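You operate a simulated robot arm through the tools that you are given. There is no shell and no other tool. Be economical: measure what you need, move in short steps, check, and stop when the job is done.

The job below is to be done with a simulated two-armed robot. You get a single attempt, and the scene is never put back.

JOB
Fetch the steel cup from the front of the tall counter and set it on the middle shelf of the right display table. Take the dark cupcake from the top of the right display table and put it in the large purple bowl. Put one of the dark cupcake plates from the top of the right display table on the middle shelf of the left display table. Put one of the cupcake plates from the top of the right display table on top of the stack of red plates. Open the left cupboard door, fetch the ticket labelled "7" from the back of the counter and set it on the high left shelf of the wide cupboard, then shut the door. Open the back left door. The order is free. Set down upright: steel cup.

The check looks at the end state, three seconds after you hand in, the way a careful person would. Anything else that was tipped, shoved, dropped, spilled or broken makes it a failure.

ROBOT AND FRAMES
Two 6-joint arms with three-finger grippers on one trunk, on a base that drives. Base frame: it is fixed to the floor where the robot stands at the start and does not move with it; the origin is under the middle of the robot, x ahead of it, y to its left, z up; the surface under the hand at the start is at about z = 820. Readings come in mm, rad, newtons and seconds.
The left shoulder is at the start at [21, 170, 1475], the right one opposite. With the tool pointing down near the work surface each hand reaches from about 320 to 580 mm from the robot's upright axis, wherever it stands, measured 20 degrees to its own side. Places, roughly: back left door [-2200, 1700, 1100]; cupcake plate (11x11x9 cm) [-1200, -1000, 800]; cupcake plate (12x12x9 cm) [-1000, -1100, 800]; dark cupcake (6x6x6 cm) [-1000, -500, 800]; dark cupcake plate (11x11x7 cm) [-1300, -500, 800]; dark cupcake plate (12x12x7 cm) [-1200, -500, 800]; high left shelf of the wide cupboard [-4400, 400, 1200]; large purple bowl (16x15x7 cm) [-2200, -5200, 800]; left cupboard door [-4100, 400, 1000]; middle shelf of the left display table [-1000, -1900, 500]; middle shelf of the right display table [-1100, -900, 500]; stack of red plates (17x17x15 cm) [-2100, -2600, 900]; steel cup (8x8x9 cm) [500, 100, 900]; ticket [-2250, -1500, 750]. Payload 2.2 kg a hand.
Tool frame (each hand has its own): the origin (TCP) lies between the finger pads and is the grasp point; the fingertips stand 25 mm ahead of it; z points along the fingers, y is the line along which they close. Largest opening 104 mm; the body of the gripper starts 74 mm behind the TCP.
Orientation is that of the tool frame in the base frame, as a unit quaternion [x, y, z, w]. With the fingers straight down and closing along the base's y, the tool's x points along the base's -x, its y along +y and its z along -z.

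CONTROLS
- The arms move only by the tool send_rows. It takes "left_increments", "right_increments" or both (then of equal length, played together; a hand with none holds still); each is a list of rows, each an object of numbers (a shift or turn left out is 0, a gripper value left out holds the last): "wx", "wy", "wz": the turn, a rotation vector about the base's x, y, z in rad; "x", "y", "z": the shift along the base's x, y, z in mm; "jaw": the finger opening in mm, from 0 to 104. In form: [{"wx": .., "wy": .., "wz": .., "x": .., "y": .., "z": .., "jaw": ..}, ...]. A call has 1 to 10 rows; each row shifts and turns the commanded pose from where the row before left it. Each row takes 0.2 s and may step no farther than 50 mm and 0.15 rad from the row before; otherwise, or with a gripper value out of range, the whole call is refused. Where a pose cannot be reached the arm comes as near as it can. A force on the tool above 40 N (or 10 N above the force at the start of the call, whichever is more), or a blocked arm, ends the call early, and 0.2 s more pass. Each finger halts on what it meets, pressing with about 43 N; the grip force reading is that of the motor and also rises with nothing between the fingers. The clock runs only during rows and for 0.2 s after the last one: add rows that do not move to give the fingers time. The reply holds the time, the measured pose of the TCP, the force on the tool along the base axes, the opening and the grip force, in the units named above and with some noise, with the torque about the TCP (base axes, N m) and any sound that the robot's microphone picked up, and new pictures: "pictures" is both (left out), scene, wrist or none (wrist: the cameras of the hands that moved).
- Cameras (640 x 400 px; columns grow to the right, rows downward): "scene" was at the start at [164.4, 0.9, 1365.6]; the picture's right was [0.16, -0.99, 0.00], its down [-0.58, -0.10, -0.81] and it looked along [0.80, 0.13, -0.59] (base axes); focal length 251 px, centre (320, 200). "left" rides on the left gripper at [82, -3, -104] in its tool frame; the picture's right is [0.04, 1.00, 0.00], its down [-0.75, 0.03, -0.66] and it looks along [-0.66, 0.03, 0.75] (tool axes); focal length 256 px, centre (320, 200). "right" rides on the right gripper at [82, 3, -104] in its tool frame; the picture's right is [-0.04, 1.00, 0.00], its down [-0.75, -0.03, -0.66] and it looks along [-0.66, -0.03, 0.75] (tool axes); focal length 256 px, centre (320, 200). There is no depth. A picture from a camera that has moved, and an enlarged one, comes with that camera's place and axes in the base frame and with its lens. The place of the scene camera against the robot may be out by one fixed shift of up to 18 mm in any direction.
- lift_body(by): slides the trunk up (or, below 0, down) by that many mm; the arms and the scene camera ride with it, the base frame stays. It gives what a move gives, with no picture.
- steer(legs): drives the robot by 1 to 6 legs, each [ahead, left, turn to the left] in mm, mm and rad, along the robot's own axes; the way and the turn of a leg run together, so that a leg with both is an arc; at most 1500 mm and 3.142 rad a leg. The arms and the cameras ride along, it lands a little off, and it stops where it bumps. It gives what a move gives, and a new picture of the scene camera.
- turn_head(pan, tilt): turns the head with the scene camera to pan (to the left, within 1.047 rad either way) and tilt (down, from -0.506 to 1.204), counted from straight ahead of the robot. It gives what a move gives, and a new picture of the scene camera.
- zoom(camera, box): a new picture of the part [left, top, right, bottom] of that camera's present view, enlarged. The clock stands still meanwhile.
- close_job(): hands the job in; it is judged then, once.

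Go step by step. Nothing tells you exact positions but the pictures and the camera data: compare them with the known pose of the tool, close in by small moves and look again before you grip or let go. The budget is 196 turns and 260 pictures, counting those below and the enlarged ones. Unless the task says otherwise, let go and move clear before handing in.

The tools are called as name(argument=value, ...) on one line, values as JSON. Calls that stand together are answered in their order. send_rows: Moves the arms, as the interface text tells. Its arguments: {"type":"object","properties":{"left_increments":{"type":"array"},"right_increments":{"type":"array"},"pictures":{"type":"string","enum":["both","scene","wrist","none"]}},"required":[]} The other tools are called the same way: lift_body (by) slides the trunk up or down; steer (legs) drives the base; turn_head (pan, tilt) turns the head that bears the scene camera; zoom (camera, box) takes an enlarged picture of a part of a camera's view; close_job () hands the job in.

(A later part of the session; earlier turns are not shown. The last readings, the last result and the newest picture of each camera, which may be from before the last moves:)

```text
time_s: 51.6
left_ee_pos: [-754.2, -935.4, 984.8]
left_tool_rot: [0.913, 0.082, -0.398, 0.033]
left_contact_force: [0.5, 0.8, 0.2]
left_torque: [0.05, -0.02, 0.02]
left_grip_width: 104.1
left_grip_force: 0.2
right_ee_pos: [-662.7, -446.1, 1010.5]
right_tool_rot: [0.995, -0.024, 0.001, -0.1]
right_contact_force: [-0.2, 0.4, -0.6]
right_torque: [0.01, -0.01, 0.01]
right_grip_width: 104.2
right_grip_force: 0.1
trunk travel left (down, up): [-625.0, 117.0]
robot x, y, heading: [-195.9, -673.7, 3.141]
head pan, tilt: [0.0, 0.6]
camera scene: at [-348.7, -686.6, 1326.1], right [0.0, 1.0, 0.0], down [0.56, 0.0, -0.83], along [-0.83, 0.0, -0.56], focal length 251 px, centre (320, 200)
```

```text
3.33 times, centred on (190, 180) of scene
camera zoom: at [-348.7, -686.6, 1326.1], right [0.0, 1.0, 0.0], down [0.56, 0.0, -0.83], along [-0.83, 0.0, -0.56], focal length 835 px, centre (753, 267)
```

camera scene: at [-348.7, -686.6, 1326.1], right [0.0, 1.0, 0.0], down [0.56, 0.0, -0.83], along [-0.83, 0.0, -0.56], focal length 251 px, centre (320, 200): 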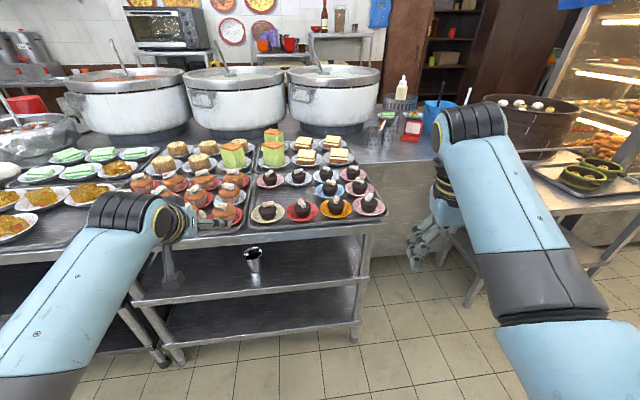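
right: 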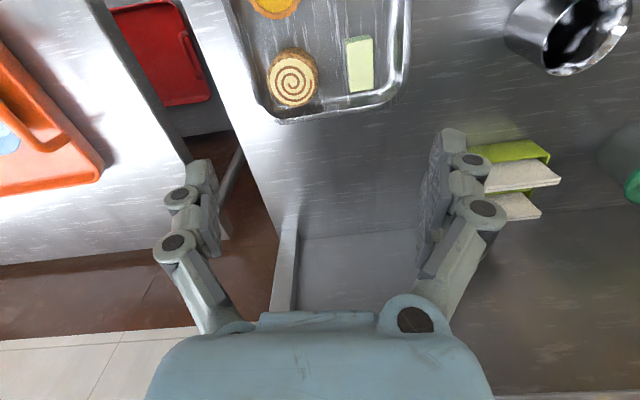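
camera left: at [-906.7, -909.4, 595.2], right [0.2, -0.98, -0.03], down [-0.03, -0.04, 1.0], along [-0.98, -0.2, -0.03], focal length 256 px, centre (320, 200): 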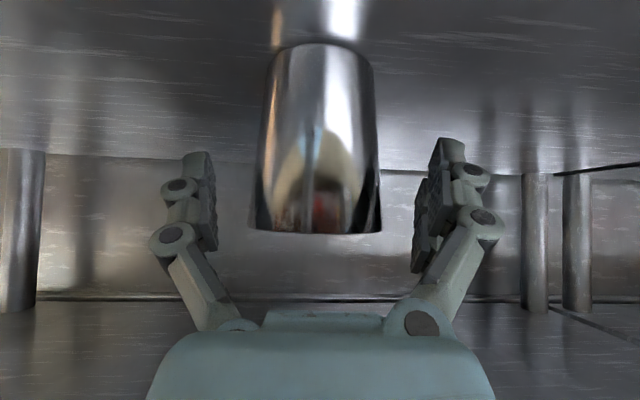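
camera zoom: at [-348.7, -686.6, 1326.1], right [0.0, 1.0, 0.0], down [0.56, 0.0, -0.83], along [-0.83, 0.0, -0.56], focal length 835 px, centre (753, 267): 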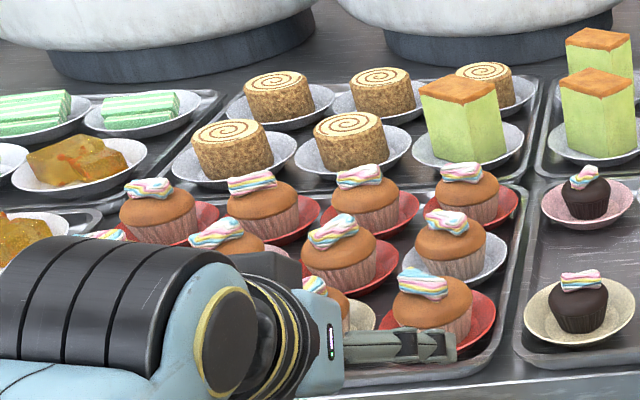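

The front-right dark cupcake at about (−1037, −524) is the single one; the pink dish behind it at (−1150, −540) and the orange one at (−1200, −1020) are listed cupcake plates. I'll move so the left hand covers the single dark cupcake.

lift_body(by=70)

steer(legs=[[0, -344, 0], [310, 0, 0]])

send_rows(left_increments=[{"wy": -0.14, "z": 10}, {"wy": -0.14, "z": 10}, {"wy": -0.14, "z": 10}, {"wy": -0.14}, {"wy": -0.14}, {"wy": -0.12}], pictures="wrist")

```text
time_s: 52.6
left_ee_pos: [-753.2, -935.6, 1054.2]
left_tool_rot: [0.913, 0.081, -0.398, 0.034]
left_contact_force: [0.7, -0.5, -0.6]
left_torque: [-0.02, 0.0, -0.03]
left_grip_width: 104.0
left_grip_force: 0.0
right_ee_pos: [-663.7, -446.2, 1080.0]
right_tool_rot: [0.995, -0.025, 0.001, -0.101]
right_contact_force: [-0.4, -0.1, 0.0]
right_torque: [-0.01, 0.0, 0.01]
right_grip_width: 103.8
right_grip_force: 0.0
trunk travel left (down, up): [-695.0, 47.0]
robot x, y, heading: [-198.4, -670.1, 3.139]
head pan, tilt: [0.0, 0.6]
```

```text
time_s: 56.6
left_ee_pos: [-1061.4, -589.4, 1054.4]
left_tool_rot: [0.914, 0.079, -0.397, 0.033]
left_contact_force: [0.4, 1.5, 0.0]
left_torque: [-0.01, 0.0, 0.02]
left_grip_width: 104.0
left_grip_force: 0.1
right_ee_pos: [-969.8, -100.1, 1080.1]
right_tool_rot: [0.995, -0.026, 0.002, -0.1]
right_contact_force: [-0.1, -0.4, 0.0]
right_torque: [0.0, -0.03, -0.01]
right_grip_width: 104.2
right_grip_force: 0.0
trunk travel left (down, up): [-695.0, 47.0]
robot x, y, heading: [-502.8, -330.4, 3.134]
head pan, tilt: [0.0, 0.6]
camera scene: at [-655.8, -341.5, 1396.1], right [0.0, 1.0, 0.0], down [0.57, 0.0, -0.82], along [-0.82, 0.0, -0.57], focal length 251 px, centre (320, 200)
```

scene: 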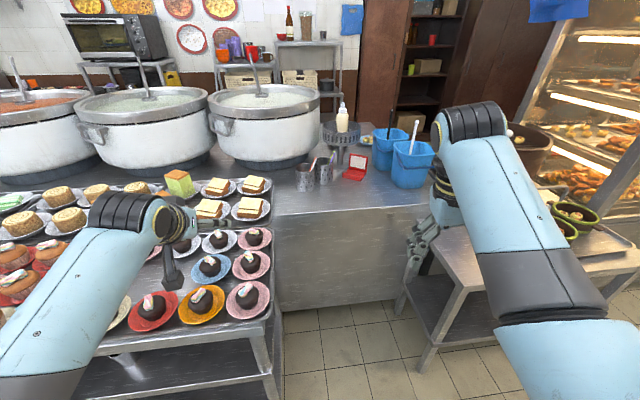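

```text
time_s: 58.0
left_ee_pos: [-1061.4, -589.2, 1083.3]
left_tool_rot: [0.996, 0.06, 0.001, 0.062]
left_contact_force: [-0.2, -0.6, -0.3]
left_torque: [0.0, 0.01, -0.02]
left_grip_width: 103.7
left_grip_force: 0.0
right_ee_pos: [-969.3, -100.8, 1080.0]
right_tool_rot: [0.995, -0.026, 0.002, -0.1]
right_contact_force: [-0.1, -0.2, 0.4]
right_torque: [0.0, 0.01, 0.05]
right_grip_width: 104.0
right_grip_force: 0.1
trunk travel left (down, up): [-695.0, 47.0]
robot x, y, heading: [-502.1, -327.0, 3.141]
head pan, tilt: [0.0, 0.6]
camera left: at [-982.5, -563.0, 1185.8], right [0.16, -0.98, 0.12], down [-0.75, -0.04, 0.66], along [-0.64, -0.2, -0.74], focal length 256 px, centre (320, 200)
```

left: 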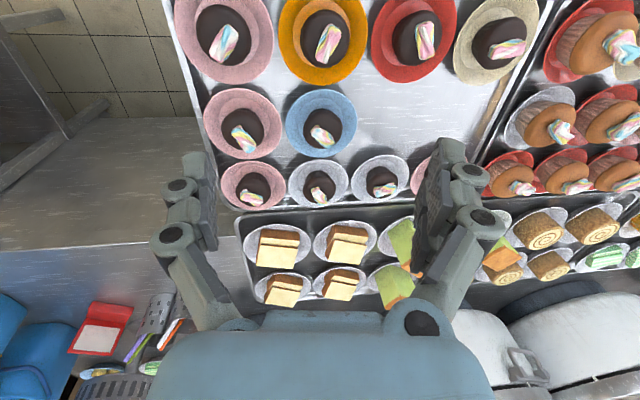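

I'll level the hand and move above the single dark cupcake, then look again.

send_rows(left_increments=[{"wx": 0.063, "x": 8, "y": 38, "z": -20}, {"wx": 0.063, "x": 8, "y": 38, "z": -30}, {"x": 7, "z": -35}, {"z": -30}], pictures="wrist")

```text
time_s: 59.0
left_ee_pos: [-1039.6, -512.8, 968.9]
left_tool_rot: [0.998, 0.059, 0.003, -0.001]
left_contact_force: [0.4, -0.6, 0.6]
left_torque: [-0.01, -0.01, 0.02]
left_grip_width: 103.6
left_grip_force: 0.0
right_ee_pos: [-969.1, -101.1, 1079.4]
right_tool_rot: [0.995, -0.026, 0.001, -0.1]
right_contact_force: [0.2, 0.3, -0.5]
right_torque: [-0.01, -0.06, -0.03]
right_grip_width: 103.7
right_grip_force: 0.0
trunk travel left (down, up): [-695.0, 47.0]
robot x, y, heading: [-504.3, -327.9, 3.139]
head pan, tilt: [0.0, 0.6]
camera left: at [-959.2, -500.0, 1072.6], right [0.16, -0.99, 0.0], down [-0.75, -0.12, 0.65], along [-0.64, -0.1, -0.76], focal length 256 px, centre (320, 200)
```

left: 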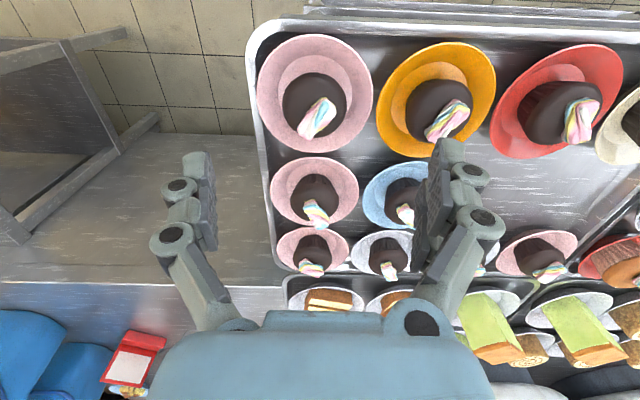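

Cupcake centre is about (−1043, −507). Descending with the jaw at 78 mm, then gripping.

send_rows(left_increments=[{"x": -2, "y": 3, "z": -35, "jaw": 78}, {"x": -2, "y": 2, "z": -30}, {"z": -25}, {"z": -22}], pictures="wrist")

```text
time_s: 60.0
left_ee_pos: [-1030.3, -510.6, 867.8]
left_tool_rot: [0.998, 0.06, 0.002, -0.001]
left_contact_force: [-0.2, -0.1, -0.4]
left_torque: [-0.03, 0.01, -0.03]
left_grip_width: 77.9
left_grip_force: 0.1
left hand out of reach, approached as far as the arm can: row 3, 4
right_ee_pos: [-969.2, -101.4, 1081.3]
right_tool_rot: [0.995, -0.026, 0.001, -0.1]
right_contact_force: [-0.1, 0.6, 0.9]
right_torque: [0.02, 0.01, 0.01]
right_grip_width: 104.1
right_grip_force: 0.0
trunk travel left (down, up): [-695.0, 47.0]
robot x, y, heading: [-503.3, -329.9, 3.139]
head pan, tilt: [0.0, 0.6]
camera left: at [-950.0, -497.6, 971.6], right [0.16, -0.99, 0.0], down [-0.75, -0.12, 0.65], along [-0.64, -0.1, -0.76], focal length 256 px, centre (320, 200)
```

left: 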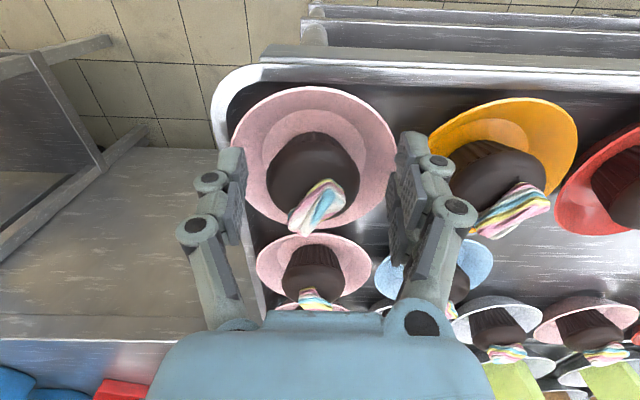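

The arm is at full stretch; I'll raise it a bit, lower the trunk, then advance.

send_rows(left_increments=[{"z": 40}, {"z": 20}], pictures="none")

lift_body(by=-60)

steer(legs=[[25, 0, 0]])

```text
time_s: 60.6
left_ee_pos: [-1029.0, -510.7, 927.0]
left_tool_rot: [0.998, 0.061, 0.005, -0.002]
left_contact_force: [-0.5, 0.5, -0.5]
left_torque: [-0.01, 0.02, -0.01]
left_grip_width: 77.9
left_grip_force: 0.0
right_ee_pos: [-969.7, -99.9, 1080.3]
right_tool_rot: [0.995, -0.027, 0.002, -0.101]
right_contact_force: [0.1, 0.5, 0.2]
right_torque: [0.01, -0.02, 0.01]
right_grip_width: 104.1
right_grip_force: 0.1
trunk travel left (down, up): [-695.0, 47.0]
robot x, y, heading: [-501.5, -330.9, 3.14]
head pan, tilt: [0.0, 0.6]
```

```text
time_s: 61.6
left_ee_pos: [-1031.4, -510.8, 867.7]
left_tool_rot: [0.998, 0.06, 0.003, 0.0]
left_contact_force: [0.2, 0.4, 0.8]
left_torque: [-0.01, 0.0, -0.01]
left_grip_width: 77.8
left_grip_force: 0.1
right_ee_pos: [-968.8, -100.1, 1020.8]
right_tool_rot: [0.995, -0.026, 0.0, -0.1]
right_contact_force: [0.0, -0.1, 1.1]
right_torque: [0.02, -0.02, -0.02]
right_grip_width: 104.0
right_grip_force: 0.0
trunk travel left (down, up): [-635.0, 107.0]
robot x, y, heading: [-503.3, -330.6, 3.139]
head pan, tilt: [0.0, 0.6]
```

```text
time_s: 62.4
left_ee_pos: [-1055.4, -510.8, 867.0]
left_tool_rot: [0.998, 0.06, 0.005, -0.001]
left_contact_force: [-0.1, 0.4, -1.2]
left_torque: [0.0, -0.03, 0.02]
left_grip_width: 78.0
left_grip_force: 0.0
right_ee_pos: [-994.1, -100.4, 1020.9]
right_tool_rot: [0.995, -0.026, 0.002, -0.101]
right_contact_force: [-0.3, 0.0, -0.3]
right_torque: [0.0, -0.03, 0.0]
right_grip_width: 104.2
right_grip_force: 0.0
trunk travel left (down, up): [-635.0, 107.0]
robot x, y, heading: [-528.2, -328.7, 3.136]
head pan, tilt: [0.0, 0.6]
camera scene: at [-680.5, -341.3, 1336.0], right [0.0, 1.0, 0.0], down [0.57, 0.0, -0.82], along [-0.82, 0.0, -0.57], focal length 251 px, centre (320, 200)
```

scene: 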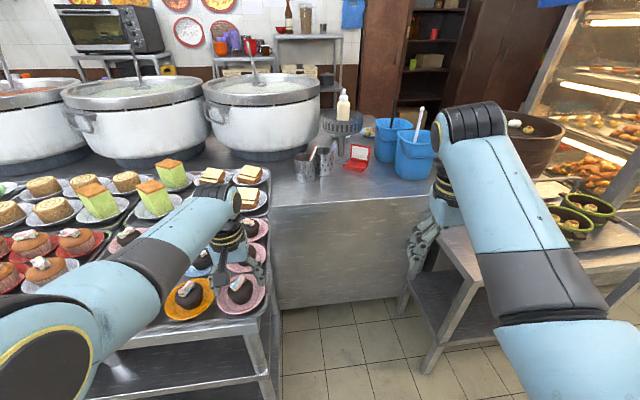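

Now at x = −1055; shift to −1044 and lower onto the cupcake.

send_rows(left_increments=[{"x": 11, "y": 3}, {"z": -12}], pictures="wrist")

```text
time_s: 63.0
left_ee_pos: [-1044.5, -508.4, 856.8]
left_tool_rot: [0.998, 0.06, 0.001, -0.001]
left_contact_force: [0.6, -1.2, 9.5]
left_torque: [-0.25, -0.11, -0.01]
left_grip_width: 79.1
left_grip_force: 0.1
right_ee_pos: [-992.2, -100.7, 1020.1]
right_tool_rot: [0.995, -0.025, 0.0, -0.099]
right_contact_force: [0.2, 0.4, -1.1]
right_torque: [0.01, -0.01, 0.04]
right_grip_width: 104.3
right_grip_force: 0.0
trunk travel left (down, up): [-635.0, 107.0]
robot x, y, heading: [-528.8, -328.5, 3.138]
head pan, tilt: [0.0, 0.6]
camera left: at [-964.1, -494.8, 961.0], right [0.16, -0.99, 0.0], down [-0.75, -0.12, 0.65], along [-0.65, -0.1, -0.76], focal length 256 px, centre (320, 200)
```

left: 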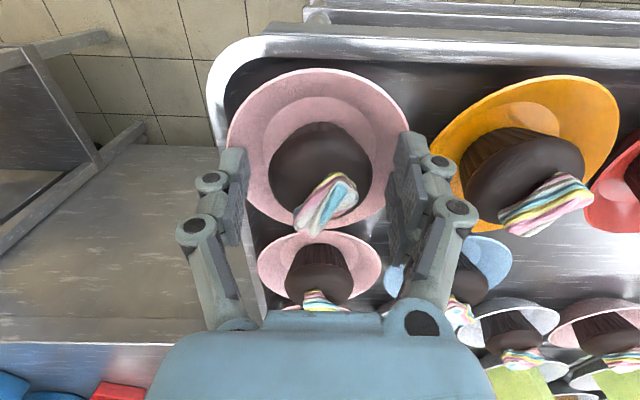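

A fingertip touches the plate rim; up 4 mm, then close gently.

send_rows(left_increments=[{"z": 5}, {"jaw": 62}, {"jaw": 50}, {"jaw": 45}, {"jaw": 45}], pictures="none")

send_rows(left_increments=[{"z": 10}, {"z": 20}, {"z": 20}], pictures="wrist")

```text
time_s: 64.2
left_ee_pos: [-1042.7, -506.5, 861.0]
left_tool_rot: [0.998, 0.06, 0.003, -0.001]
left_contact_force: [0.3, 0.0, 0.3]
left_torque: [0.0, 0.01, 0.04]
left_grip_width: 54.4
left_grip_force: 43.3
right_ee_pos: [-993.5, -101.2, 1019.5]
right_tool_rot: [0.995, -0.026, 0.001, -0.101]
right_contact_force: [1.0, 0.3, -1.1]
right_torque: [0.0, -0.02, -0.01]
right_grip_width: 104.0
right_grip_force: 0.0
trunk travel left (down, up): [-635.0, 107.0]
robot x, y, heading: [-524.6, -327.9, 3.137]
head pan, tilt: [0.0, 0.6]
```

```text
time_s: 65.0
left_ee_pos: [-1042.8, -508.3, 911.3]
left_tool_rot: [0.998, 0.06, 0.003, -0.001]
left_contact_force: [-0.2, 0.1, -0.8]
left_torque: [0.01, -0.01, 0.03]
left_grip_width: 54.8
left_grip_force: 42.9
right_ee_pos: [-992.5, -100.6, 1019.6]
right_tool_rot: [0.995, -0.026, 0.0, -0.1]
right_contact_force: [0.2, 0.9, -0.1]
right_torque: [-0.04, -0.01, -0.04]
right_grip_width: 103.7
right_grip_force: 0.1
trunk travel left (down, up): [-635.0, 107.0]
robot x, y, heading: [-526.7, -328.6, 3.135]
head pan, tilt: [0.0, 0.6]
camera left: at [-962.9, -495.0, 1014.6], right [0.16, -0.99, 0.0], down [-0.75, -0.12, 0.65], along [-0.64, -0.1, -0.76], focal length 256 px, centre (320, 200)
```

left: 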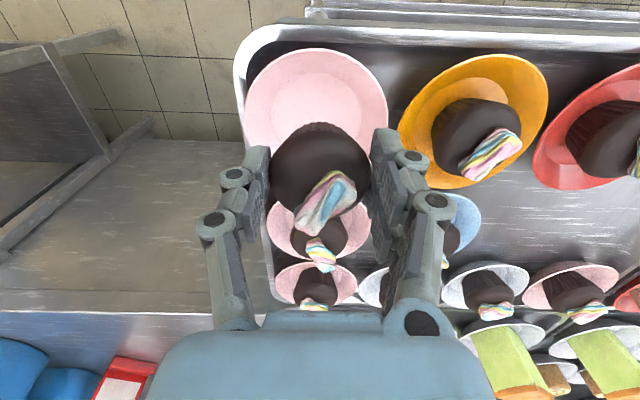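

Only the cupcake came up, leaving its plate. I'll raise the left hand and pitch the right hand to 45° for the plate grasp.

send_rows(left_increments=[{"z": 30}, {"z": 30}, {"z": 30}, {"z": 30}, {"z": 30}, {"z": 30}, {"z": 30}, {"z": 30}, {"z": 30}, {"z": 20}], right_increments=[{"wx": -0.1, "z": 20}, {"wx": -0.1, "z": 20}, {"wy": 0.131, "z": 20, "x": -10}, {"wy": 0.131, "z": 20, "x": -10}, {"wy": 0.131, "z": 20, "x": -10}, {"wy": 0.131, "z": 20, "x": -10}, {"wy": 0.131, "z": 10, "x": -10}, {"wy": 0.131, "z": 10, "x": -10}, {"x": -10}, {"x": -10}], pictures="scene")

```text
time_s: 67.2
left_ee_pos: [-1112.2, -493.3, 1121.2]
left_tool_rot: [0.998, 0.06, 0.005, -0.001]
left_contact_force: [0.7, -0.3, -0.4]
left_torque: [0.01, -0.01, -0.04]
left_grip_width: 54.5
left_grip_force: 42.9
left hand out of reach, approached as far as the arm can: row 5, 6, 7, 8, 9, 10
right_ee_pos: [-1088.6, -102.7, 1129.8]
right_tool_rot: [0.925, -0.023, -0.379, 0.009]
right_contact_force: [0.1, 0.0, -1.1]
right_torque: [0.01, 0.01, 0.0]
right_grip_width: 103.9
right_grip_force: 0.1
right hand out of reach, approached as far as the arm can: row 1, 2
trunk travel left (down, up): [-635.0, 107.0]
robot x, y, heading: [-527.3, -330.4, 3.133]
head pan, tilt: [0.0, 0.6]
camera scene: at [-680.1, -341.2, 1336.0], right [0.0, 1.0, 0.0], down [0.57, 0.0, -0.82], along [-0.82, 0.0, -0.57], focal length 251 px, centre (320, 200)
```

scene: 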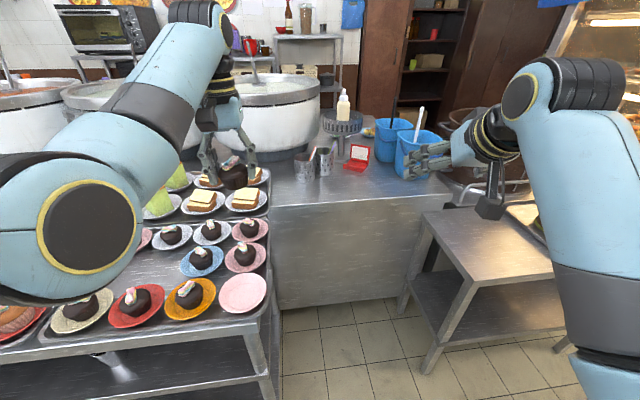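

I'll pull the left hand in toward the robot so it stays off the table.

send_rows(left_increments=[{"x": 36, "y": -12}, {"x": 36, "y": -12}, {"x": 36, "y": -12}, {"x": 36, "y": -12}, {"x": 36, "y": -12}], right_increments=[{"x": 8}, {"x": 8}, {"x": 8}, {"x": 8}, {"x": 8}], pictures="none")

steer(legs=[[-60, 0, 0], [0, 440, 0]])

lift_body(by=-120)

send_rows(right_increments=[{"z": 0}], pictures="both")

```text
time_s: 68.4
left_ee_pos: [-999.8, -539.9, 1028.6]
left_tool_rot: [0.998, 0.059, 0.003, -0.001]
left_contact_force: [0.4, -0.4, -0.6]
left_torque: [0.01, 0.05, -0.02]
left_grip_width: 54.2
left_grip_force: 42.8
left hand out of reach, approached as far as the arm can: row 1, 2, 3, 4, 5
right_ee_pos: [-1045.8, -103.4, 1131.6]
right_tool_rot: [0.925, -0.024, -0.379, 0.009]
right_contact_force: [0.0, 0.6, 0.2]
right_torque: [0.0, 0.01, 0.01]
right_grip_width: 104.1
right_grip_force: 0.0
trunk travel left (down, up): [-635.0, 107.0]
robot x, y, heading: [-523.6, -325.9, 3.138]
head pan, tilt: [0.0, 0.6]
```

```text
time_s: 71.6
left_ee_pos: [-942.0, -975.3, 1028.2]
left_tool_rot: [0.998, 0.06, 0.002, -0.001]
left_contact_force: [0.4, 0.5, -0.3]
left_torque: [0.03, -0.01, 0.0]
left_grip_width: 54.3
left_grip_force: 42.9
right_ee_pos: [-988.7, -539.7, 1129.5]
right_tool_rot: [0.925, -0.024, -0.38, 0.009]
right_contact_force: [0.0, -0.3, 0.5]
right_torque: [0.02, 0.01, 0.01]
right_grip_width: 103.9
right_grip_force: 0.1
trunk travel left (down, up): [-635.0, 107.0]
robot x, y, heading: [-467.8, -761.4, 3.136]
head pan, tilt: [0.0, 0.6]
camera scene: at [-621.1, -778.5, 1336.1], right [0.0, 1.0, 0.0], down [0.57, 0.0, -0.82], along [-0.82, 0.0, -0.57], focal length 251 px, centre (320, 200)
```

scene: 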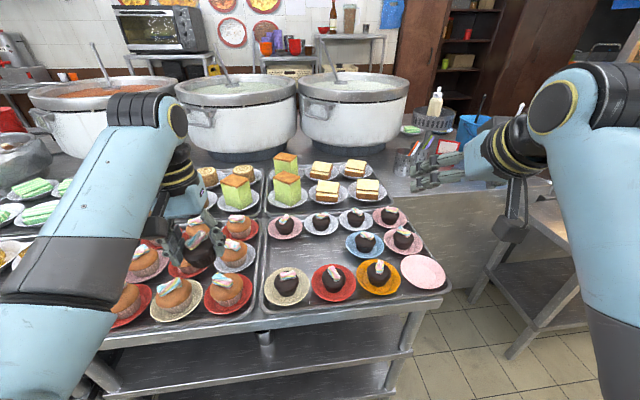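

```text
time_s: 73.1
left_ee_pos: [-943.4, -976.3, 907.5]
left_tool_rot: [0.998, 0.06, 0.001, -0.001]
left_contact_force: [1.0, -0.8, -1.1]
left_torque: [-0.02, -0.02, -0.01]
left_grip_width: 54.7
left_grip_force: 43.0
right_ee_pos: [-988.5, -539.1, 1010.9]
right_tool_rot: [0.925, -0.024, -0.38, 0.009]
right_contact_force: [0.5, -0.3, -0.6]
right_torque: [-0.03, 0.01, -0.04]
right_grip_width: 104.0
right_grip_force: 0.2
trunk travel left (down, up): [-515.0, 227.0]
robot x, y, heading: [-469.6, -764.5, 3.137]
head pan, tilt: [0.0, 0.6]
```

```text
time_s: 73.5
left_ee_pos: [-942.9, -975.4, 907.7]
left_tool_rot: [0.998, 0.059, 0.002, -0.001]
left_contact_force: [-0.6, 0.0, -0.8]
left_torque: [0.04, 0.01, 0.03]
left_grip_width: 54.5
left_grip_force: 43.1
right_ee_pos: [-988.2, -539.1, 1010.3]
right_tool_rot: [0.925, -0.023, -0.38, 0.009]
right_contact_force: [0.0, 0.2, 0.1]
right_torque: [-0.02, -0.01, 0.01]
right_grip_width: 104.2
right_grip_force: 0.0
trunk travel left (down, up): [-515.0, 227.0]
robot x, y, heading: [-469.1, -761.1, 3.139]
head pan, tilt: [0.0, 0.6]
camera scene: at [-622.2, -777.9, 1215.2], right [0.0, 1.0, 0.0], down [0.57, 0.0, -0.82], along [-0.82, 0.0, -0.57], focal length 251 px, centre (320, 200)
camera right: at [-855.5, -546.6, 1027.0], right [-0.07, -1.0, 0.06], down [-0.07, 0.07, 0.99], along [-1.0, 0.06, -0.08], focal length 256 px, centre (320, 200)
```

scene: 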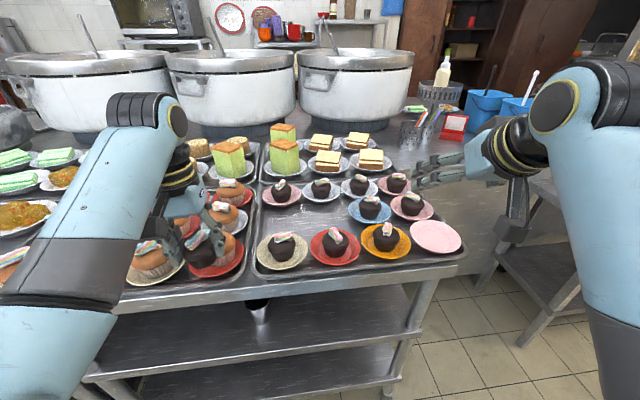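
right: 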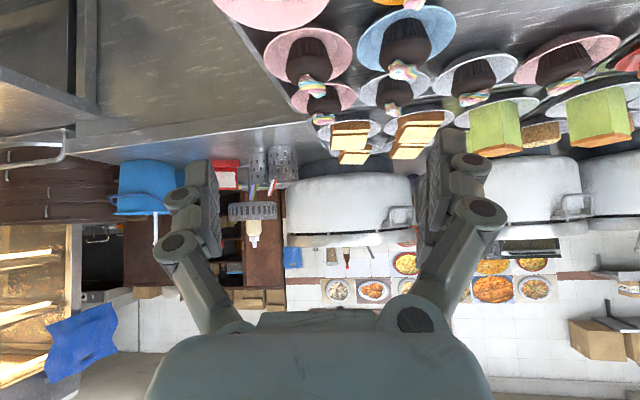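

The left hand with the cupcake is too low over the orange cupcakes; raising it first.

send_rows(left_increments=[{"z": 20}, {"z": 25}, {"z": 25}, {"z": 25, "x": 10}], pictures="wrist")

```text
time_s: 74.5
left_ee_pos: [-974.5, -968.0, 925.6]
left_tool_rot: [0.998, 0.06, 0.001, -0.001]
left_contact_force: [0.4, -0.8, -0.1]
left_torque: [-0.03, 0.0, -0.02]
left_grip_width: 54.5
left_grip_force: 43.3
left hand out of reach, approached as far as the arm can: row 1, 2, 3, 4
right_ee_pos: [-988.4, -539.3, 1010.3]
right_tool_rot: [0.925, -0.024, -0.38, 0.009]
right_contact_force: [0.4, 0.1, -0.4]
right_torque: [-0.02, 0.04, -0.02]
right_grip_width: 103.9
right_grip_force: 0.0
trunk travel left (down, up): [-515.0, 227.0]
robot x, y, heading: [-469.4, -765.6, 3.141]
head pan, tilt: [0.0, 0.6]
camera left: at [-894.4, -954.4, 1029.6], right [0.16, -0.99, 0.0], down [-0.75, -0.12, 0.66], along [-0.65, -0.1, -0.76], focal length 256 px, centre (320, 200)
```

left: 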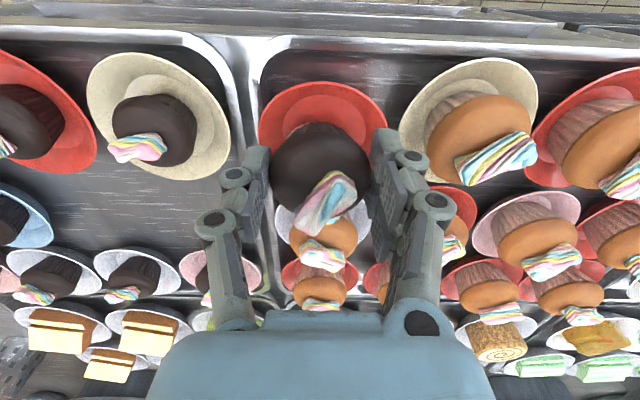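

Raising the trunk to give clearance, then moving the base forward so the right hand can reach the pink plate.

lift_body(by=100)

steer(legs=[[90, 0, 0]])

send_rows(right_increments=[{"z": -40, "x": 5, "y": 3}, {"z": -40, "x": 5, "y": 3}, {"z": -40, "x": 5, "y": 3}, {"z": -40, "x": 5}], pictures="wrist")

```text
time_s: 75.8
left_ee_pos: [-975.0, -967.2, 1025.7]
left_tool_rot: [0.998, 0.06, 0.002, -0.001]
left_contact_force: [-0.2, 0.6, -0.5]
left_torque: [-0.01, 0.0, -0.02]
left_grip_width: 54.6
left_grip_force: 43.5
right_ee_pos: [-988.9, -539.3, 1111.2]
right_tool_rot: [0.925, -0.024, -0.379, 0.009]
right_contact_force: [-0.7, 0.3, 0.2]
right_torque: [-0.03, -0.02, -0.02]
right_grip_width: 103.8
right_grip_force: 0.0
trunk travel left (down, up): [-615.0, 127.0]
robot x, y, heading: [-471.4, -762.0, 3.138]
head pan, tilt: [0.0, 0.6]
```

```text
time_s: 77.0
left_ee_pos: [-1065.7, -965.8, 1025.8]
left_tool_rot: [0.998, 0.06, 0.002, -0.001]
left_contact_force: [0.2, -0.1, -0.9]
left_torque: [-0.02, -0.03, 0.03]
left_grip_width: 54.8
left_grip_force: 43.3
right_ee_pos: [-1080.2, -538.7, 1110.4]
right_tool_rot: [0.925, -0.024, -0.379, 0.009]
right_contact_force: [0.3, 0.1, -0.6]
right_torque: [0.0, -0.02, -0.02]
right_grip_width: 104.0
right_grip_force: 0.1
trunk travel left (down, up): [-615.0, 127.0]
robot x, y, heading: [-559.9, -765.6, 3.137]
head pan, tilt: [0.0, 0.6]
camera scene: at [-713.2, -777.6, 1315.8], right [0.0, 1.0, 0.0], down [0.57, 0.0, -0.82], along [-0.82, 0.0, -0.57], focal length 251 px, centre (320, 200)
```

scene: 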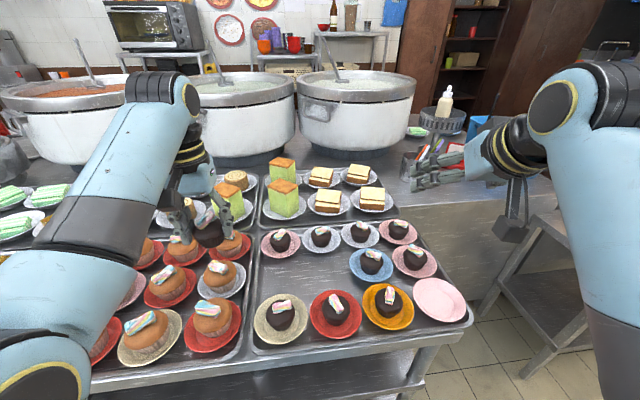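

```text
time_s: 78.0
left_ee_pos: [-1066.2, -966.6, 1025.3]
left_tool_rot: [0.998, 0.06, 0.002, -0.001]
left_contact_force: [-0.7, 0.1, -0.7]
left_torque: [0.01, -0.01, -0.05]
left_grip_width: 54.6
left_grip_force: 42.8
right_ee_pos: [-1059.7, -529.9, 950.1]
right_tool_rot: [0.925, -0.023, -0.38, 0.01]
right_contact_force: [0.7, -1.0, -0.3]
right_torque: [0.01, 0.02, 0.02]
right_grip_width: 103.9
right_grip_force: 0.2
trunk travel left (down, up): [-615.0, 127.0]
robot x, y, heading: [-562.1, -766.6, 3.139]
head pan, tilt: [0.0, 0.6]
camera right: at [-926.6, -537.7, 965.8], right [-0.07, -1.0, 0.06], down [-0.07, 0.07, 0.99], along [-1.0, 0.06, -0.08], focal length 256 px, centre (320, 200)
```

right: 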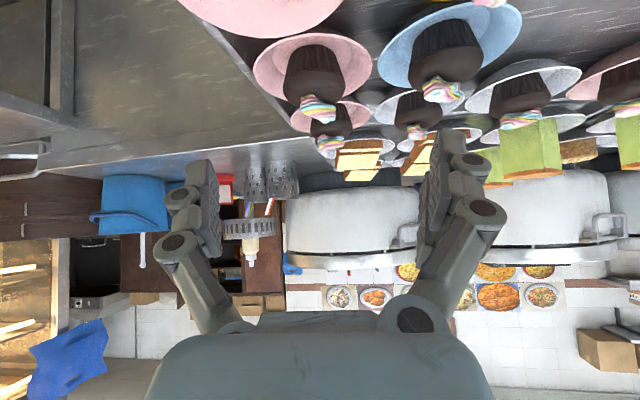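

Cupcake about (−1133, −528). Advancing diagonally with jaw at 80.

send_rows(right_increments=[{"z": -19, "jaw": 80}, {"x": -20, "y": 1, "z": -20}, {"x": -20, "y": 1, "z": -20}, {"x": -20, "z": -18}], pictures="wrist")

```text
time_s: 79.0
left_ee_pos: [-1065.7, -967.8, 1025.1]
left_tool_rot: [0.998, 0.059, 0.002, -0.001]
left_contact_force: [-0.3, -0.2, -0.1]
left_torque: [-0.02, -0.04, -0.03]
left_grip_width: 54.2
left_grip_force: 42.9
right_ee_pos: [-1119.9, -526.1, 872.0]
right_tool_rot: [0.925, -0.023, -0.379, 0.009]
right_contact_force: [-0.5, -1.1, 0.1]
right_torque: [-0.02, 0.01, 0.01]
right_grip_width: 79.9
right_grip_force: 0.1
trunk travel left (down, up): [-615.0, 127.0]
robot x, y, heading: [-559.8, -762.4, 3.137]
head pan, tilt: [0.0, 0.6]
camera right: at [-986.4, -534.8, 889.1], right [-0.07, -1.0, 0.06], down [-0.07, 0.07, 0.99], along [-1.0, 0.06, -0.08], focal length 256 px, centre (320, 200)
```

right: 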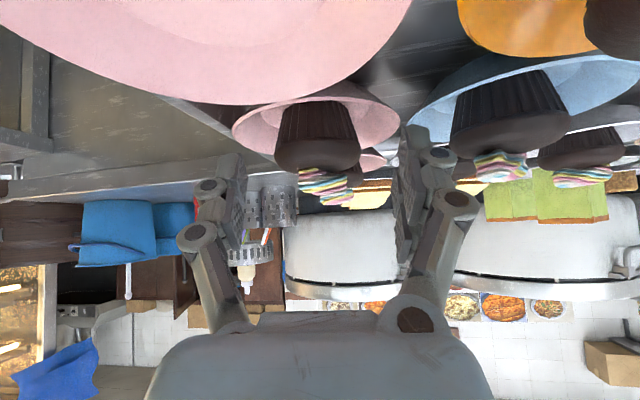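

Size cues put the cupcake at x ≈ −1150, spanning z 813–858. Closing in the last bit.

send_rows(right_increments=[{"x": -16, "z": -9, "jaw": 76}, {"x": -16, "z": -9}, {"jaw": 76}], pictures="wrist")

```text
time_s: 79.8
left_ee_pos: [-1065.7, -967.6, 1026.0]
left_tool_rot: [0.998, 0.06, 0.001, 0.0]
left_contact_force: [0.6, -0.5, -0.7]
left_torque: [-0.01, 0.01, 0.01]
left_grip_width: 54.4
left_grip_force: 43.6
right_ee_pos: [-1150.7, -528.4, 856.1]
right_tool_rot: [0.925, -0.024, -0.38, 0.008]
right_contact_force: [1.3, 0.7, 9.1]
right_torque: [-0.22, -0.17, 0.08]
right_grip_width: 74.6
right_grip_force: 0.1
trunk travel left (down, up): [-615.0, 127.0]
robot x, y, heading: [-559.3, -764.4, 3.139]
head pan, tilt: [0.0, 0.6]
camera right: at [-1017.1, -535.6, 872.7], right [-0.07, -1.0, 0.06], down [-0.07, 0.07, 1.0], along [-1.0, 0.06, -0.08], focal length 256 px, centre (320, 200)
```

right: 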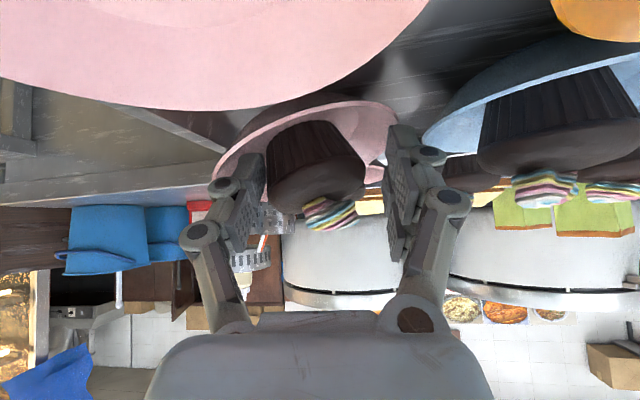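

A fingertip is pressing on the plate's rim; I'll rise, narrow the jaw, centre better and go down inside the rim.

send_rows(right_increments=[{"z": 14}, {"y": 5, "jaw": 68}, {"jaw": 68}], pictures="wrist")

```text
time_s: 80.5
left_ee_pos: [-1064.9, -967.1, 1026.7]
left_tool_rot: [0.998, 0.061, 0.001, -0.001]
left_contact_force: [0.0, -0.1, -1.5]
left_torque: [0.0, 0.0, 0.01]
left_grip_width: 54.6
left_grip_force: 43.3
right_ee_pos: [-1150.7, -521.5, 869.7]
right_tool_rot: [0.925, -0.024, -0.379, 0.009]
right_contact_force: [-0.2, -0.3, 0.5]
right_torque: [0.01, 0.0, 0.0]
right_grip_width: 68.1
right_grip_force: 0.1
trunk travel left (down, up): [-615.0, 127.0]
robot x, y, heading: [-559.4, -768.4, 3.131]
head pan, tilt: [0.0, 0.6]
camera right: at [-1017.5, -530.2, 885.8], right [-0.07, -1.0, 0.06], down [-0.07, 0.07, 0.99], along [-1.0, 0.06, -0.08], focal length 256 px, centre (320, 200)
```

right: 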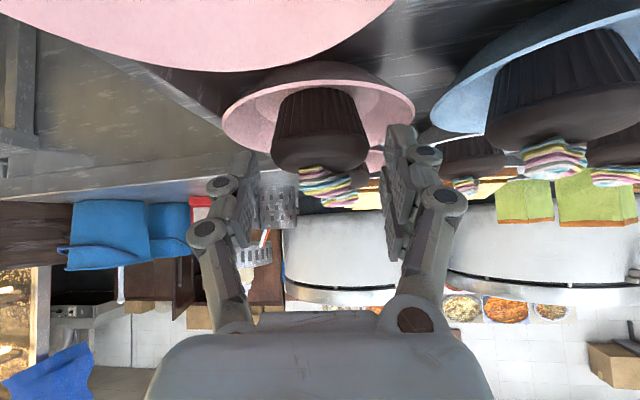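

The plate sits flat again; cupcake centred between fingers, slightly deeper than thought. Advance 13 mm and lower.

send_rows(right_increments=[{"x": -13}, {"z": -8}, {"z": -7}], pictures="wrist")

```text
time_s: 81.3
left_ee_pos: [-1065.1, -967.1, 1026.2]
left_tool_rot: [0.998, 0.06, 0.002, -0.001]
left_contact_force: [0.1, 0.2, -0.5]
left_torque: [-0.01, 0.01, -0.03]
left_grip_width: 54.6
left_grip_force: 42.9
right_ee_pos: [-1163.9, -523.2, 856.3]
right_tool_rot: [0.924, -0.023, -0.381, 0.01]
right_contact_force: [-0.5, 1.5, 8.1]
right_torque: [-0.07, 0.05, 0.0]
right_grip_width: 69.2
right_grip_force: 0.1
trunk travel left (down, up): [-615.0, 127.0]
robot x, y, heading: [-560.0, -764.4, 3.14]
head pan, tilt: [0.0, 0.6]
camera right: at [-1031.5, -530.5, 871.7], right [-0.07, -1.0, 0.06], down [-0.07, 0.07, 1.0], along [-1.0, 0.06, -0.07], focal length 256 px, centre (320, 200)
```

right: 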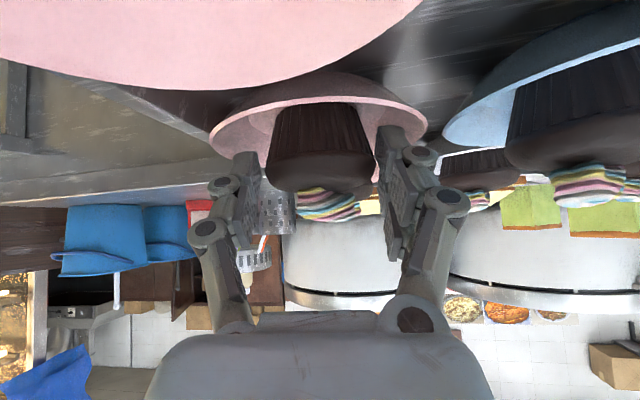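

Both fingertips touch the inside of the plate evenly. Rise 3 mm, grip the cupcake and test-lift.

send_rows(right_increments=[{"z": 3}, {"jaw": 58}, {"jaw": 48}, {"jaw": 42}, {"jaw": 42}], pictures="none")

send_rows(right_increments=[{"z": 8}, {"z": 12}], pictures="wrist")

```text
time_s: 82.5
left_ee_pos: [-1064.5, -967.0, 1025.4]
left_tool_rot: [0.998, 0.06, 0.002, -0.001]
left_contact_force: [0.5, 0.2, -0.2]
left_torque: [0.0, -0.01, -0.01]
left_grip_width: 54.3
left_grip_force: 43.4
right_ee_pos: [-1163.8, -524.0, 858.4]
right_tool_rot: [0.925, -0.024, -0.379, 0.009]
right_contact_force: [1.3, -0.7, -0.1]
right_torque: [-0.02, -0.02, 0.02]
right_grip_width: 53.5
right_grip_force: 42.6
trunk travel left (down, up): [-615.0, 127.0]
robot x, y, heading: [-557.8, -761.3, 3.139]
head pan, tilt: [0.0, 0.6]
```

```text
time_s: 83.2
left_ee_pos: [-1065.3, -966.1, 1027.6]
left_tool_rot: [0.998, 0.06, 0.002, -0.002]
left_contact_force: [0.3, 0.1, -0.3]
left_torque: [-0.01, -0.02, 0.04]
left_grip_width: 54.3
left_grip_force: 42.8
right_ee_pos: [-1163.9, -523.1, 876.6]
right_tool_rot: [0.925, -0.024, -0.379, 0.01]
right_contact_force: [0.1, 0.3, -0.5]
right_torque: [-0.01, 0.05, 0.02]
right_grip_width: 53.6
right_grip_force: 42.7
trunk travel left (down, up): [-615.0, 127.0]
robot x, y, heading: [-560.3, -765.7, 3.14]
head pan, tilt: [0.0, 0.6]
camera right: at [-1031.0, -530.4, 893.6], right [-0.07, -1.0, 0.06], down [-0.07, 0.07, 0.99], along [-1.0, 0.06, -0.08], focal length 256 px, centre (320, 200)
```

right: 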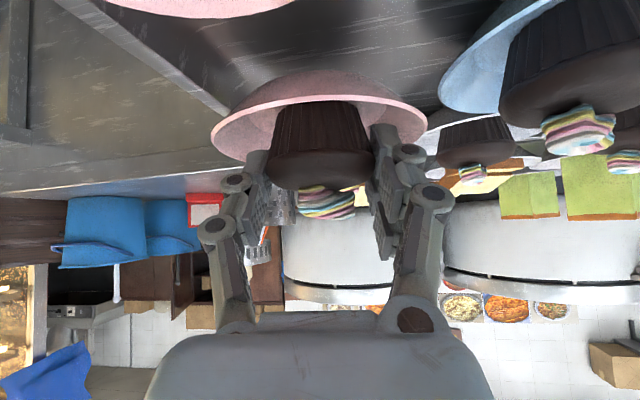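

The plate lifts together with its cupcake. I'll lift it further and swing the left hand out to the side so it won't hit the table later.

send_rows(right_increments=[{"z": 20}, {"z": 20}, {"z": 20}, {"z": 20}, {"z": 20}, {"z": 20}, {"z": 10}, {"z": 0}, {"z": 0}, {"z": 0}], left_increments=[{"x": 5, "y": -48, "wz": 0.105}, {"x": 10, "y": -47, "wz": 0.105}, {"x": 15, "y": -45.5, "wz": 0.105}, {"x": 20, "y": -43.7, "wz": 0.105}, {"x": 24, "y": -41, "wz": 0.105}, {"x": 28.5, "y": -38.6, "wz": 0.105}, {"x": 32.4, "y": -35.4, "wz": 0.105}, {"x": 36, "y": -31.8, "wz": 0.105}, {"x": 39, "y": -27.9, "wz": 0.105}, {"x": 41.8, "y": -23.6, "wz": 0.105}], pictures="none")

steer(legs=[[-330, 0, 0]])

```text
time_s: 85.3
left_ee_pos: [-864.4, -1290.5, 1002.7]
left_tool_rot: [0.847, 0.532, 0.0, -0.003]
left_contact_force: [0.0, 0.8, -1.0]
left_torque: [0.03, 0.0, -0.02]
left_grip_width: 54.5
left_grip_force: 43.0
left hand out of reach, approached as far as the arm can: row 2, 9, 10
right_ee_pos: [-1162.6, -523.1, 1006.8]
right_tool_rot: [0.925, -0.023, -0.38, 0.009]
right_contact_force: [1.2, -0.6, 0.4]
right_torque: [0.0, -0.02, 0.01]
right_grip_width: 53.4
right_grip_force: 42.9
trunk travel left (down, up): [-615.0, 127.0]
robot x, y, heading: [-559.6, -764.4, 3.14]
head pan, tilt: [0.0, 0.6]
```

```text
time_s: 87.5
left_ee_pos: [-532.6, -1291.0, 1002.3]
left_tool_rot: [0.847, 0.531, 0.001, -0.002]
left_contact_force: [-0.2, -0.5, 0.1]
left_torque: [0.01, 0.03, -0.03]
left_grip_width: 54.4
left_grip_force: 43.2
right_ee_pos: [-833.8, -524.1, 1007.3]
right_tool_rot: [0.925, -0.025, -0.38, 0.009]
right_contact_force: [0.3, -0.4, -0.9]
right_torque: [0.02, -0.02, 0.01]
right_grip_width: 53.4
right_grip_force: 43.3
trunk travel left (down, up): [-615.0, 127.0]
robot x, y, heading: [-232.2, -763.0, 3.138]
head pan, tilt: [0.0, 0.6]
camera scene: at [-380.6, -778.8, 1316.1], right [0.0, 1.0, 0.0], down [0.56, 0.0, -0.83], along [-0.83, 0.0, -0.56], focal length 251 px, centre (320, 200)
```

scene: 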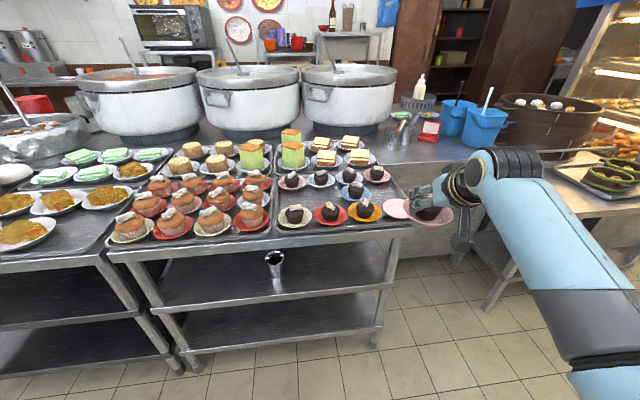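

Left table is next to it on the left. Strafing left along the aisle.

steer(legs=[[0, 1100, 0]])

lift_body(by=-340)

turn_head(pan=-0.3, tilt=0.45)

send_rows(right_increments=[{"z": 0}], pictures="wrist")

```text
time_s: 93.2
left_ee_pos: [-539.0, -2388.3, 1003.1]
left_tool_rot: [0.848, 0.53, 0.001, -0.001]
left_contact_force: [-0.2, 0.8, -1.1]
left_torque: [0.03, 0.04, -0.04]
left_grip_width: 54.4
left_grip_force: 43.0
right_ee_pos: [-837.5, -1619.6, 1007.5]
right_tool_rot: [0.925, -0.024, -0.38, 0.009]
right_contact_force: [-0.8, -0.8, -1.8]
right_torque: [0.04, 0.03, 0.0]
right_grip_width: 53.4
right_grip_force: 43.1
trunk travel left (down, up): [-615.0, 127.0]
robot x, y, heading: [-230.8, -1860.2, 3.138]
head pan, tilt: [0.0, 0.6]
camera scene: at [-384.9, -1875.4, 1316.0], right [0.0, 1.0, 0.0], down [0.57, 0.0, -0.82], along [-0.82, 0.0, -0.57], focal length 251 px, centre (320, 200)
```

scene: 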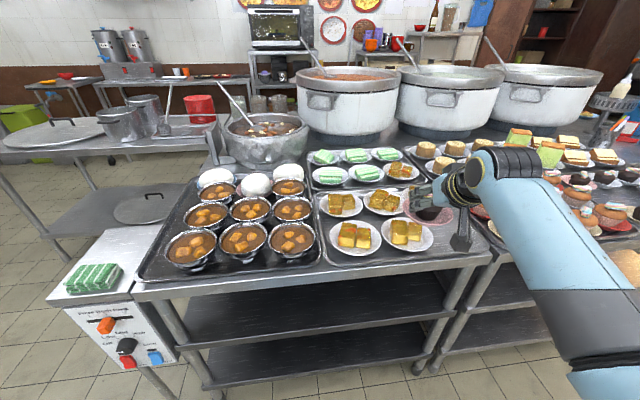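

```text
time_s: 94.8
left_ee_pos: [-536.7, -2387.5, 846.7]
left_tool_rot: [0.848, 0.53, 0.002, -0.001]
left_contact_force: [-0.6, 0.7, 0.7]
left_torque: [-0.08, -0.04, -0.02]
left_grip_width: 54.6
left_grip_force: 42.8
right_ee_pos: [-843.6, -1620.6, 869.0]
right_tool_rot: [0.916, -0.026, -0.399, 0.012]
right_contact_force: [5.9, -4.2, 21.2]
right_torque: [-0.38, 0.32, 0.11]
right_grip_width: 57.1
right_grip_force: 43.3
trunk travel left (down, up): [-460.0, 282.0]
robot x, y, heading: [-234.2, -1863.1, 3.138]
head pan, tilt: [0.0, 0.6]
stopped: the force on the tool passed its limit at 65 N (the readings are from after the stop); the commanded pose is now the measured one
```

```text
time_s: 95.6
left_ee_pos: [-535.4, -2388.0, 846.3]
left_tool_rot: [0.848, 0.53, 0.002, -0.002]
left_contact_force: [-0.6, 0.3, -0.7]
left_torque: [0.0, 0.01, -0.04]
left_grip_width: 54.2
left_grip_force: 42.8
right_ee_pos: [-842.7, -1621.3, 868.7]
right_tool_rot: [0.917, -0.024, -0.397, 0.012]
right_contact_force: [-5.3, 0.2, 28.8]
right_torque: [-0.68, 0.17, -0.17]
right_grip_width: 56.8
right_grip_force: 43.0
trunk travel left (down, up): [-460.0, 282.0]
robot x, y, heading: [-233.4, -1860.4, 3.137]
head pan, tilt: [-0.3, 0.45]
camera scene: at [-384.6, -1848.9, 1173.6], right [0.3, 0.95, 0.0], down [0.41, -0.13, -0.9], along [-0.86, 0.27, -0.43], focal length 251 px, centre (320, 200)
```

scene: 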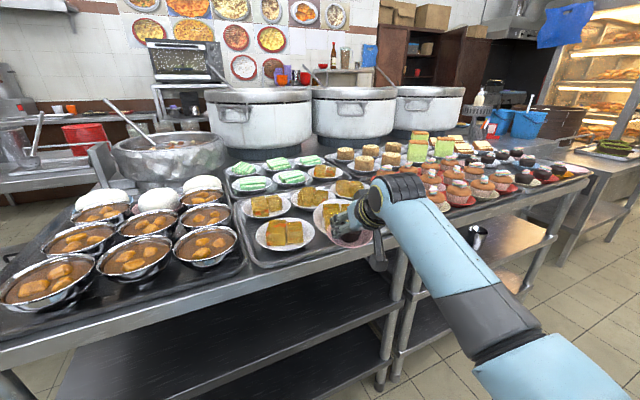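

```text
time_s: 96.0
left_ee_pos: [-535.8, -2389.2, 847.0]
left_tool_rot: [0.848, 0.53, 0.002, -0.002]
left_contact_force: [-0.1, 0.6, 0.5]
left_torque: [0.02, -0.01, 0.0]
left_grip_width: 54.3
left_grip_force: 43.1
right_ee_pos: [-842.9, -1622.0, 868.7]
right_tool_rot: [0.917, -0.025, -0.397, 0.01]
right_contact_force: [-5.9, 0.1, 27.8]
right_torque: [-0.7, 0.19, -0.11]
right_grip_width: 56.7
right_grip_force: 43.0
trunk travel left (down, up): [-460.0, 282.0]
robot x, y, heading: [-232.2, -1858.9, 3.141]
head pan, tilt: [-0.3, 0.45]
camera right: at [-709.7, -1628.9, 880.1], right [-0.07, -1.0, 0.07], down [-0.03, 0.07, 1.0], along [-1.0, 0.06, -0.04], focal length 256 px, centre (320, 200)
```

right: 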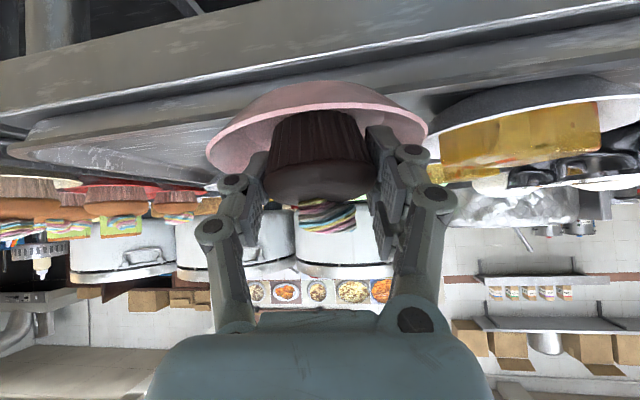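

The left table stands further forward and the plate touched its tray. Lifting straight back up.

lift_body(by=150)

send_rows(right_increments=[{"z": 0}], pictures="both")

```text
time_s: 97.8
left_ee_pos: [-537.3, -2387.6, 996.5]
left_tool_rot: [0.848, 0.53, 0.003, -0.001]
left_contact_force: [-0.1, 0.3, -0.1]
left_torque: [-0.01, 0.0, 0.02]
left_grip_width: 54.2
left_grip_force: 43.0
right_ee_pos: [-843.2, -1620.2, 1014.2]
right_tool_rot: [0.919, -0.026, -0.393, 0.01]
right_contact_force: [-0.1, 0.3, -1.3]
right_torque: [-0.04, -0.02, 0.05]
right_grip_width: 56.3
right_grip_force: 42.9
trunk travel left (down, up): [-610.0, 132.0]
robot x, y, heading: [-232.2, -1862.6, 3.14]
head pan, tilt: [-0.3, 0.45]
```

```text
time_s: 98.2
left_ee_pos: [-537.3, -2388.3, 996.9]
left_tool_rot: [0.848, 0.53, 0.002, -0.001]
left_contact_force: [-0.2, -0.6, -0.4]
left_torque: [0.02, 0.0, -0.01]
left_grip_width: 54.3
left_grip_force: 42.4
right_ee_pos: [-844.8, -1620.1, 1015.2]
right_tool_rot: [0.919, -0.024, -0.394, 0.012]
right_contact_force: [0.1, 0.2, -1.1]
right_torque: [0.01, 0.02, 0.01]
right_grip_width: 56.4
right_grip_force: 43.1
trunk travel left (down, up): [-610.0, 132.0]
robot x, y, heading: [-230.8, -1862.4, 3.132]
head pan, tilt: [-0.3, 0.45]
camera scene: at [-384.0, -1848.1, 1325.0], right [0.3, 0.95, 0.0], down [0.42, -0.13, -0.9], along [-0.86, 0.27, -0.44], focal length 251 px, centre (320, 200)
camera right: at [-709.6, -1628.3, 1026.9], right [-0.07, -1.0, 0.07], down [-0.04, 0.07, 1.0], along [-1.0, 0.06, -0.05], focal length 256 px, centre (320, 200)
```

scene: 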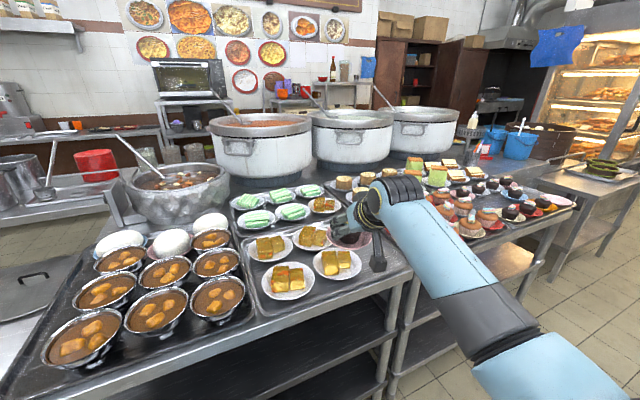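
right: 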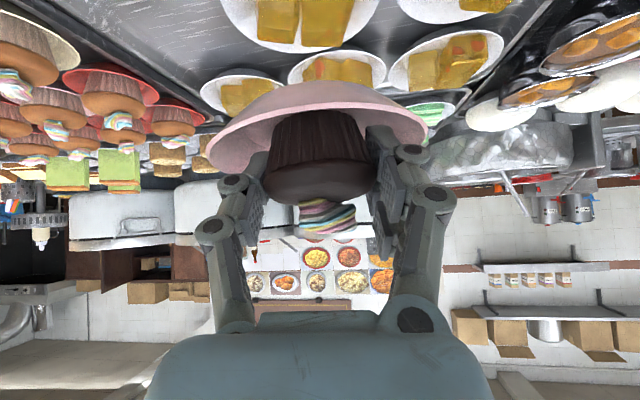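

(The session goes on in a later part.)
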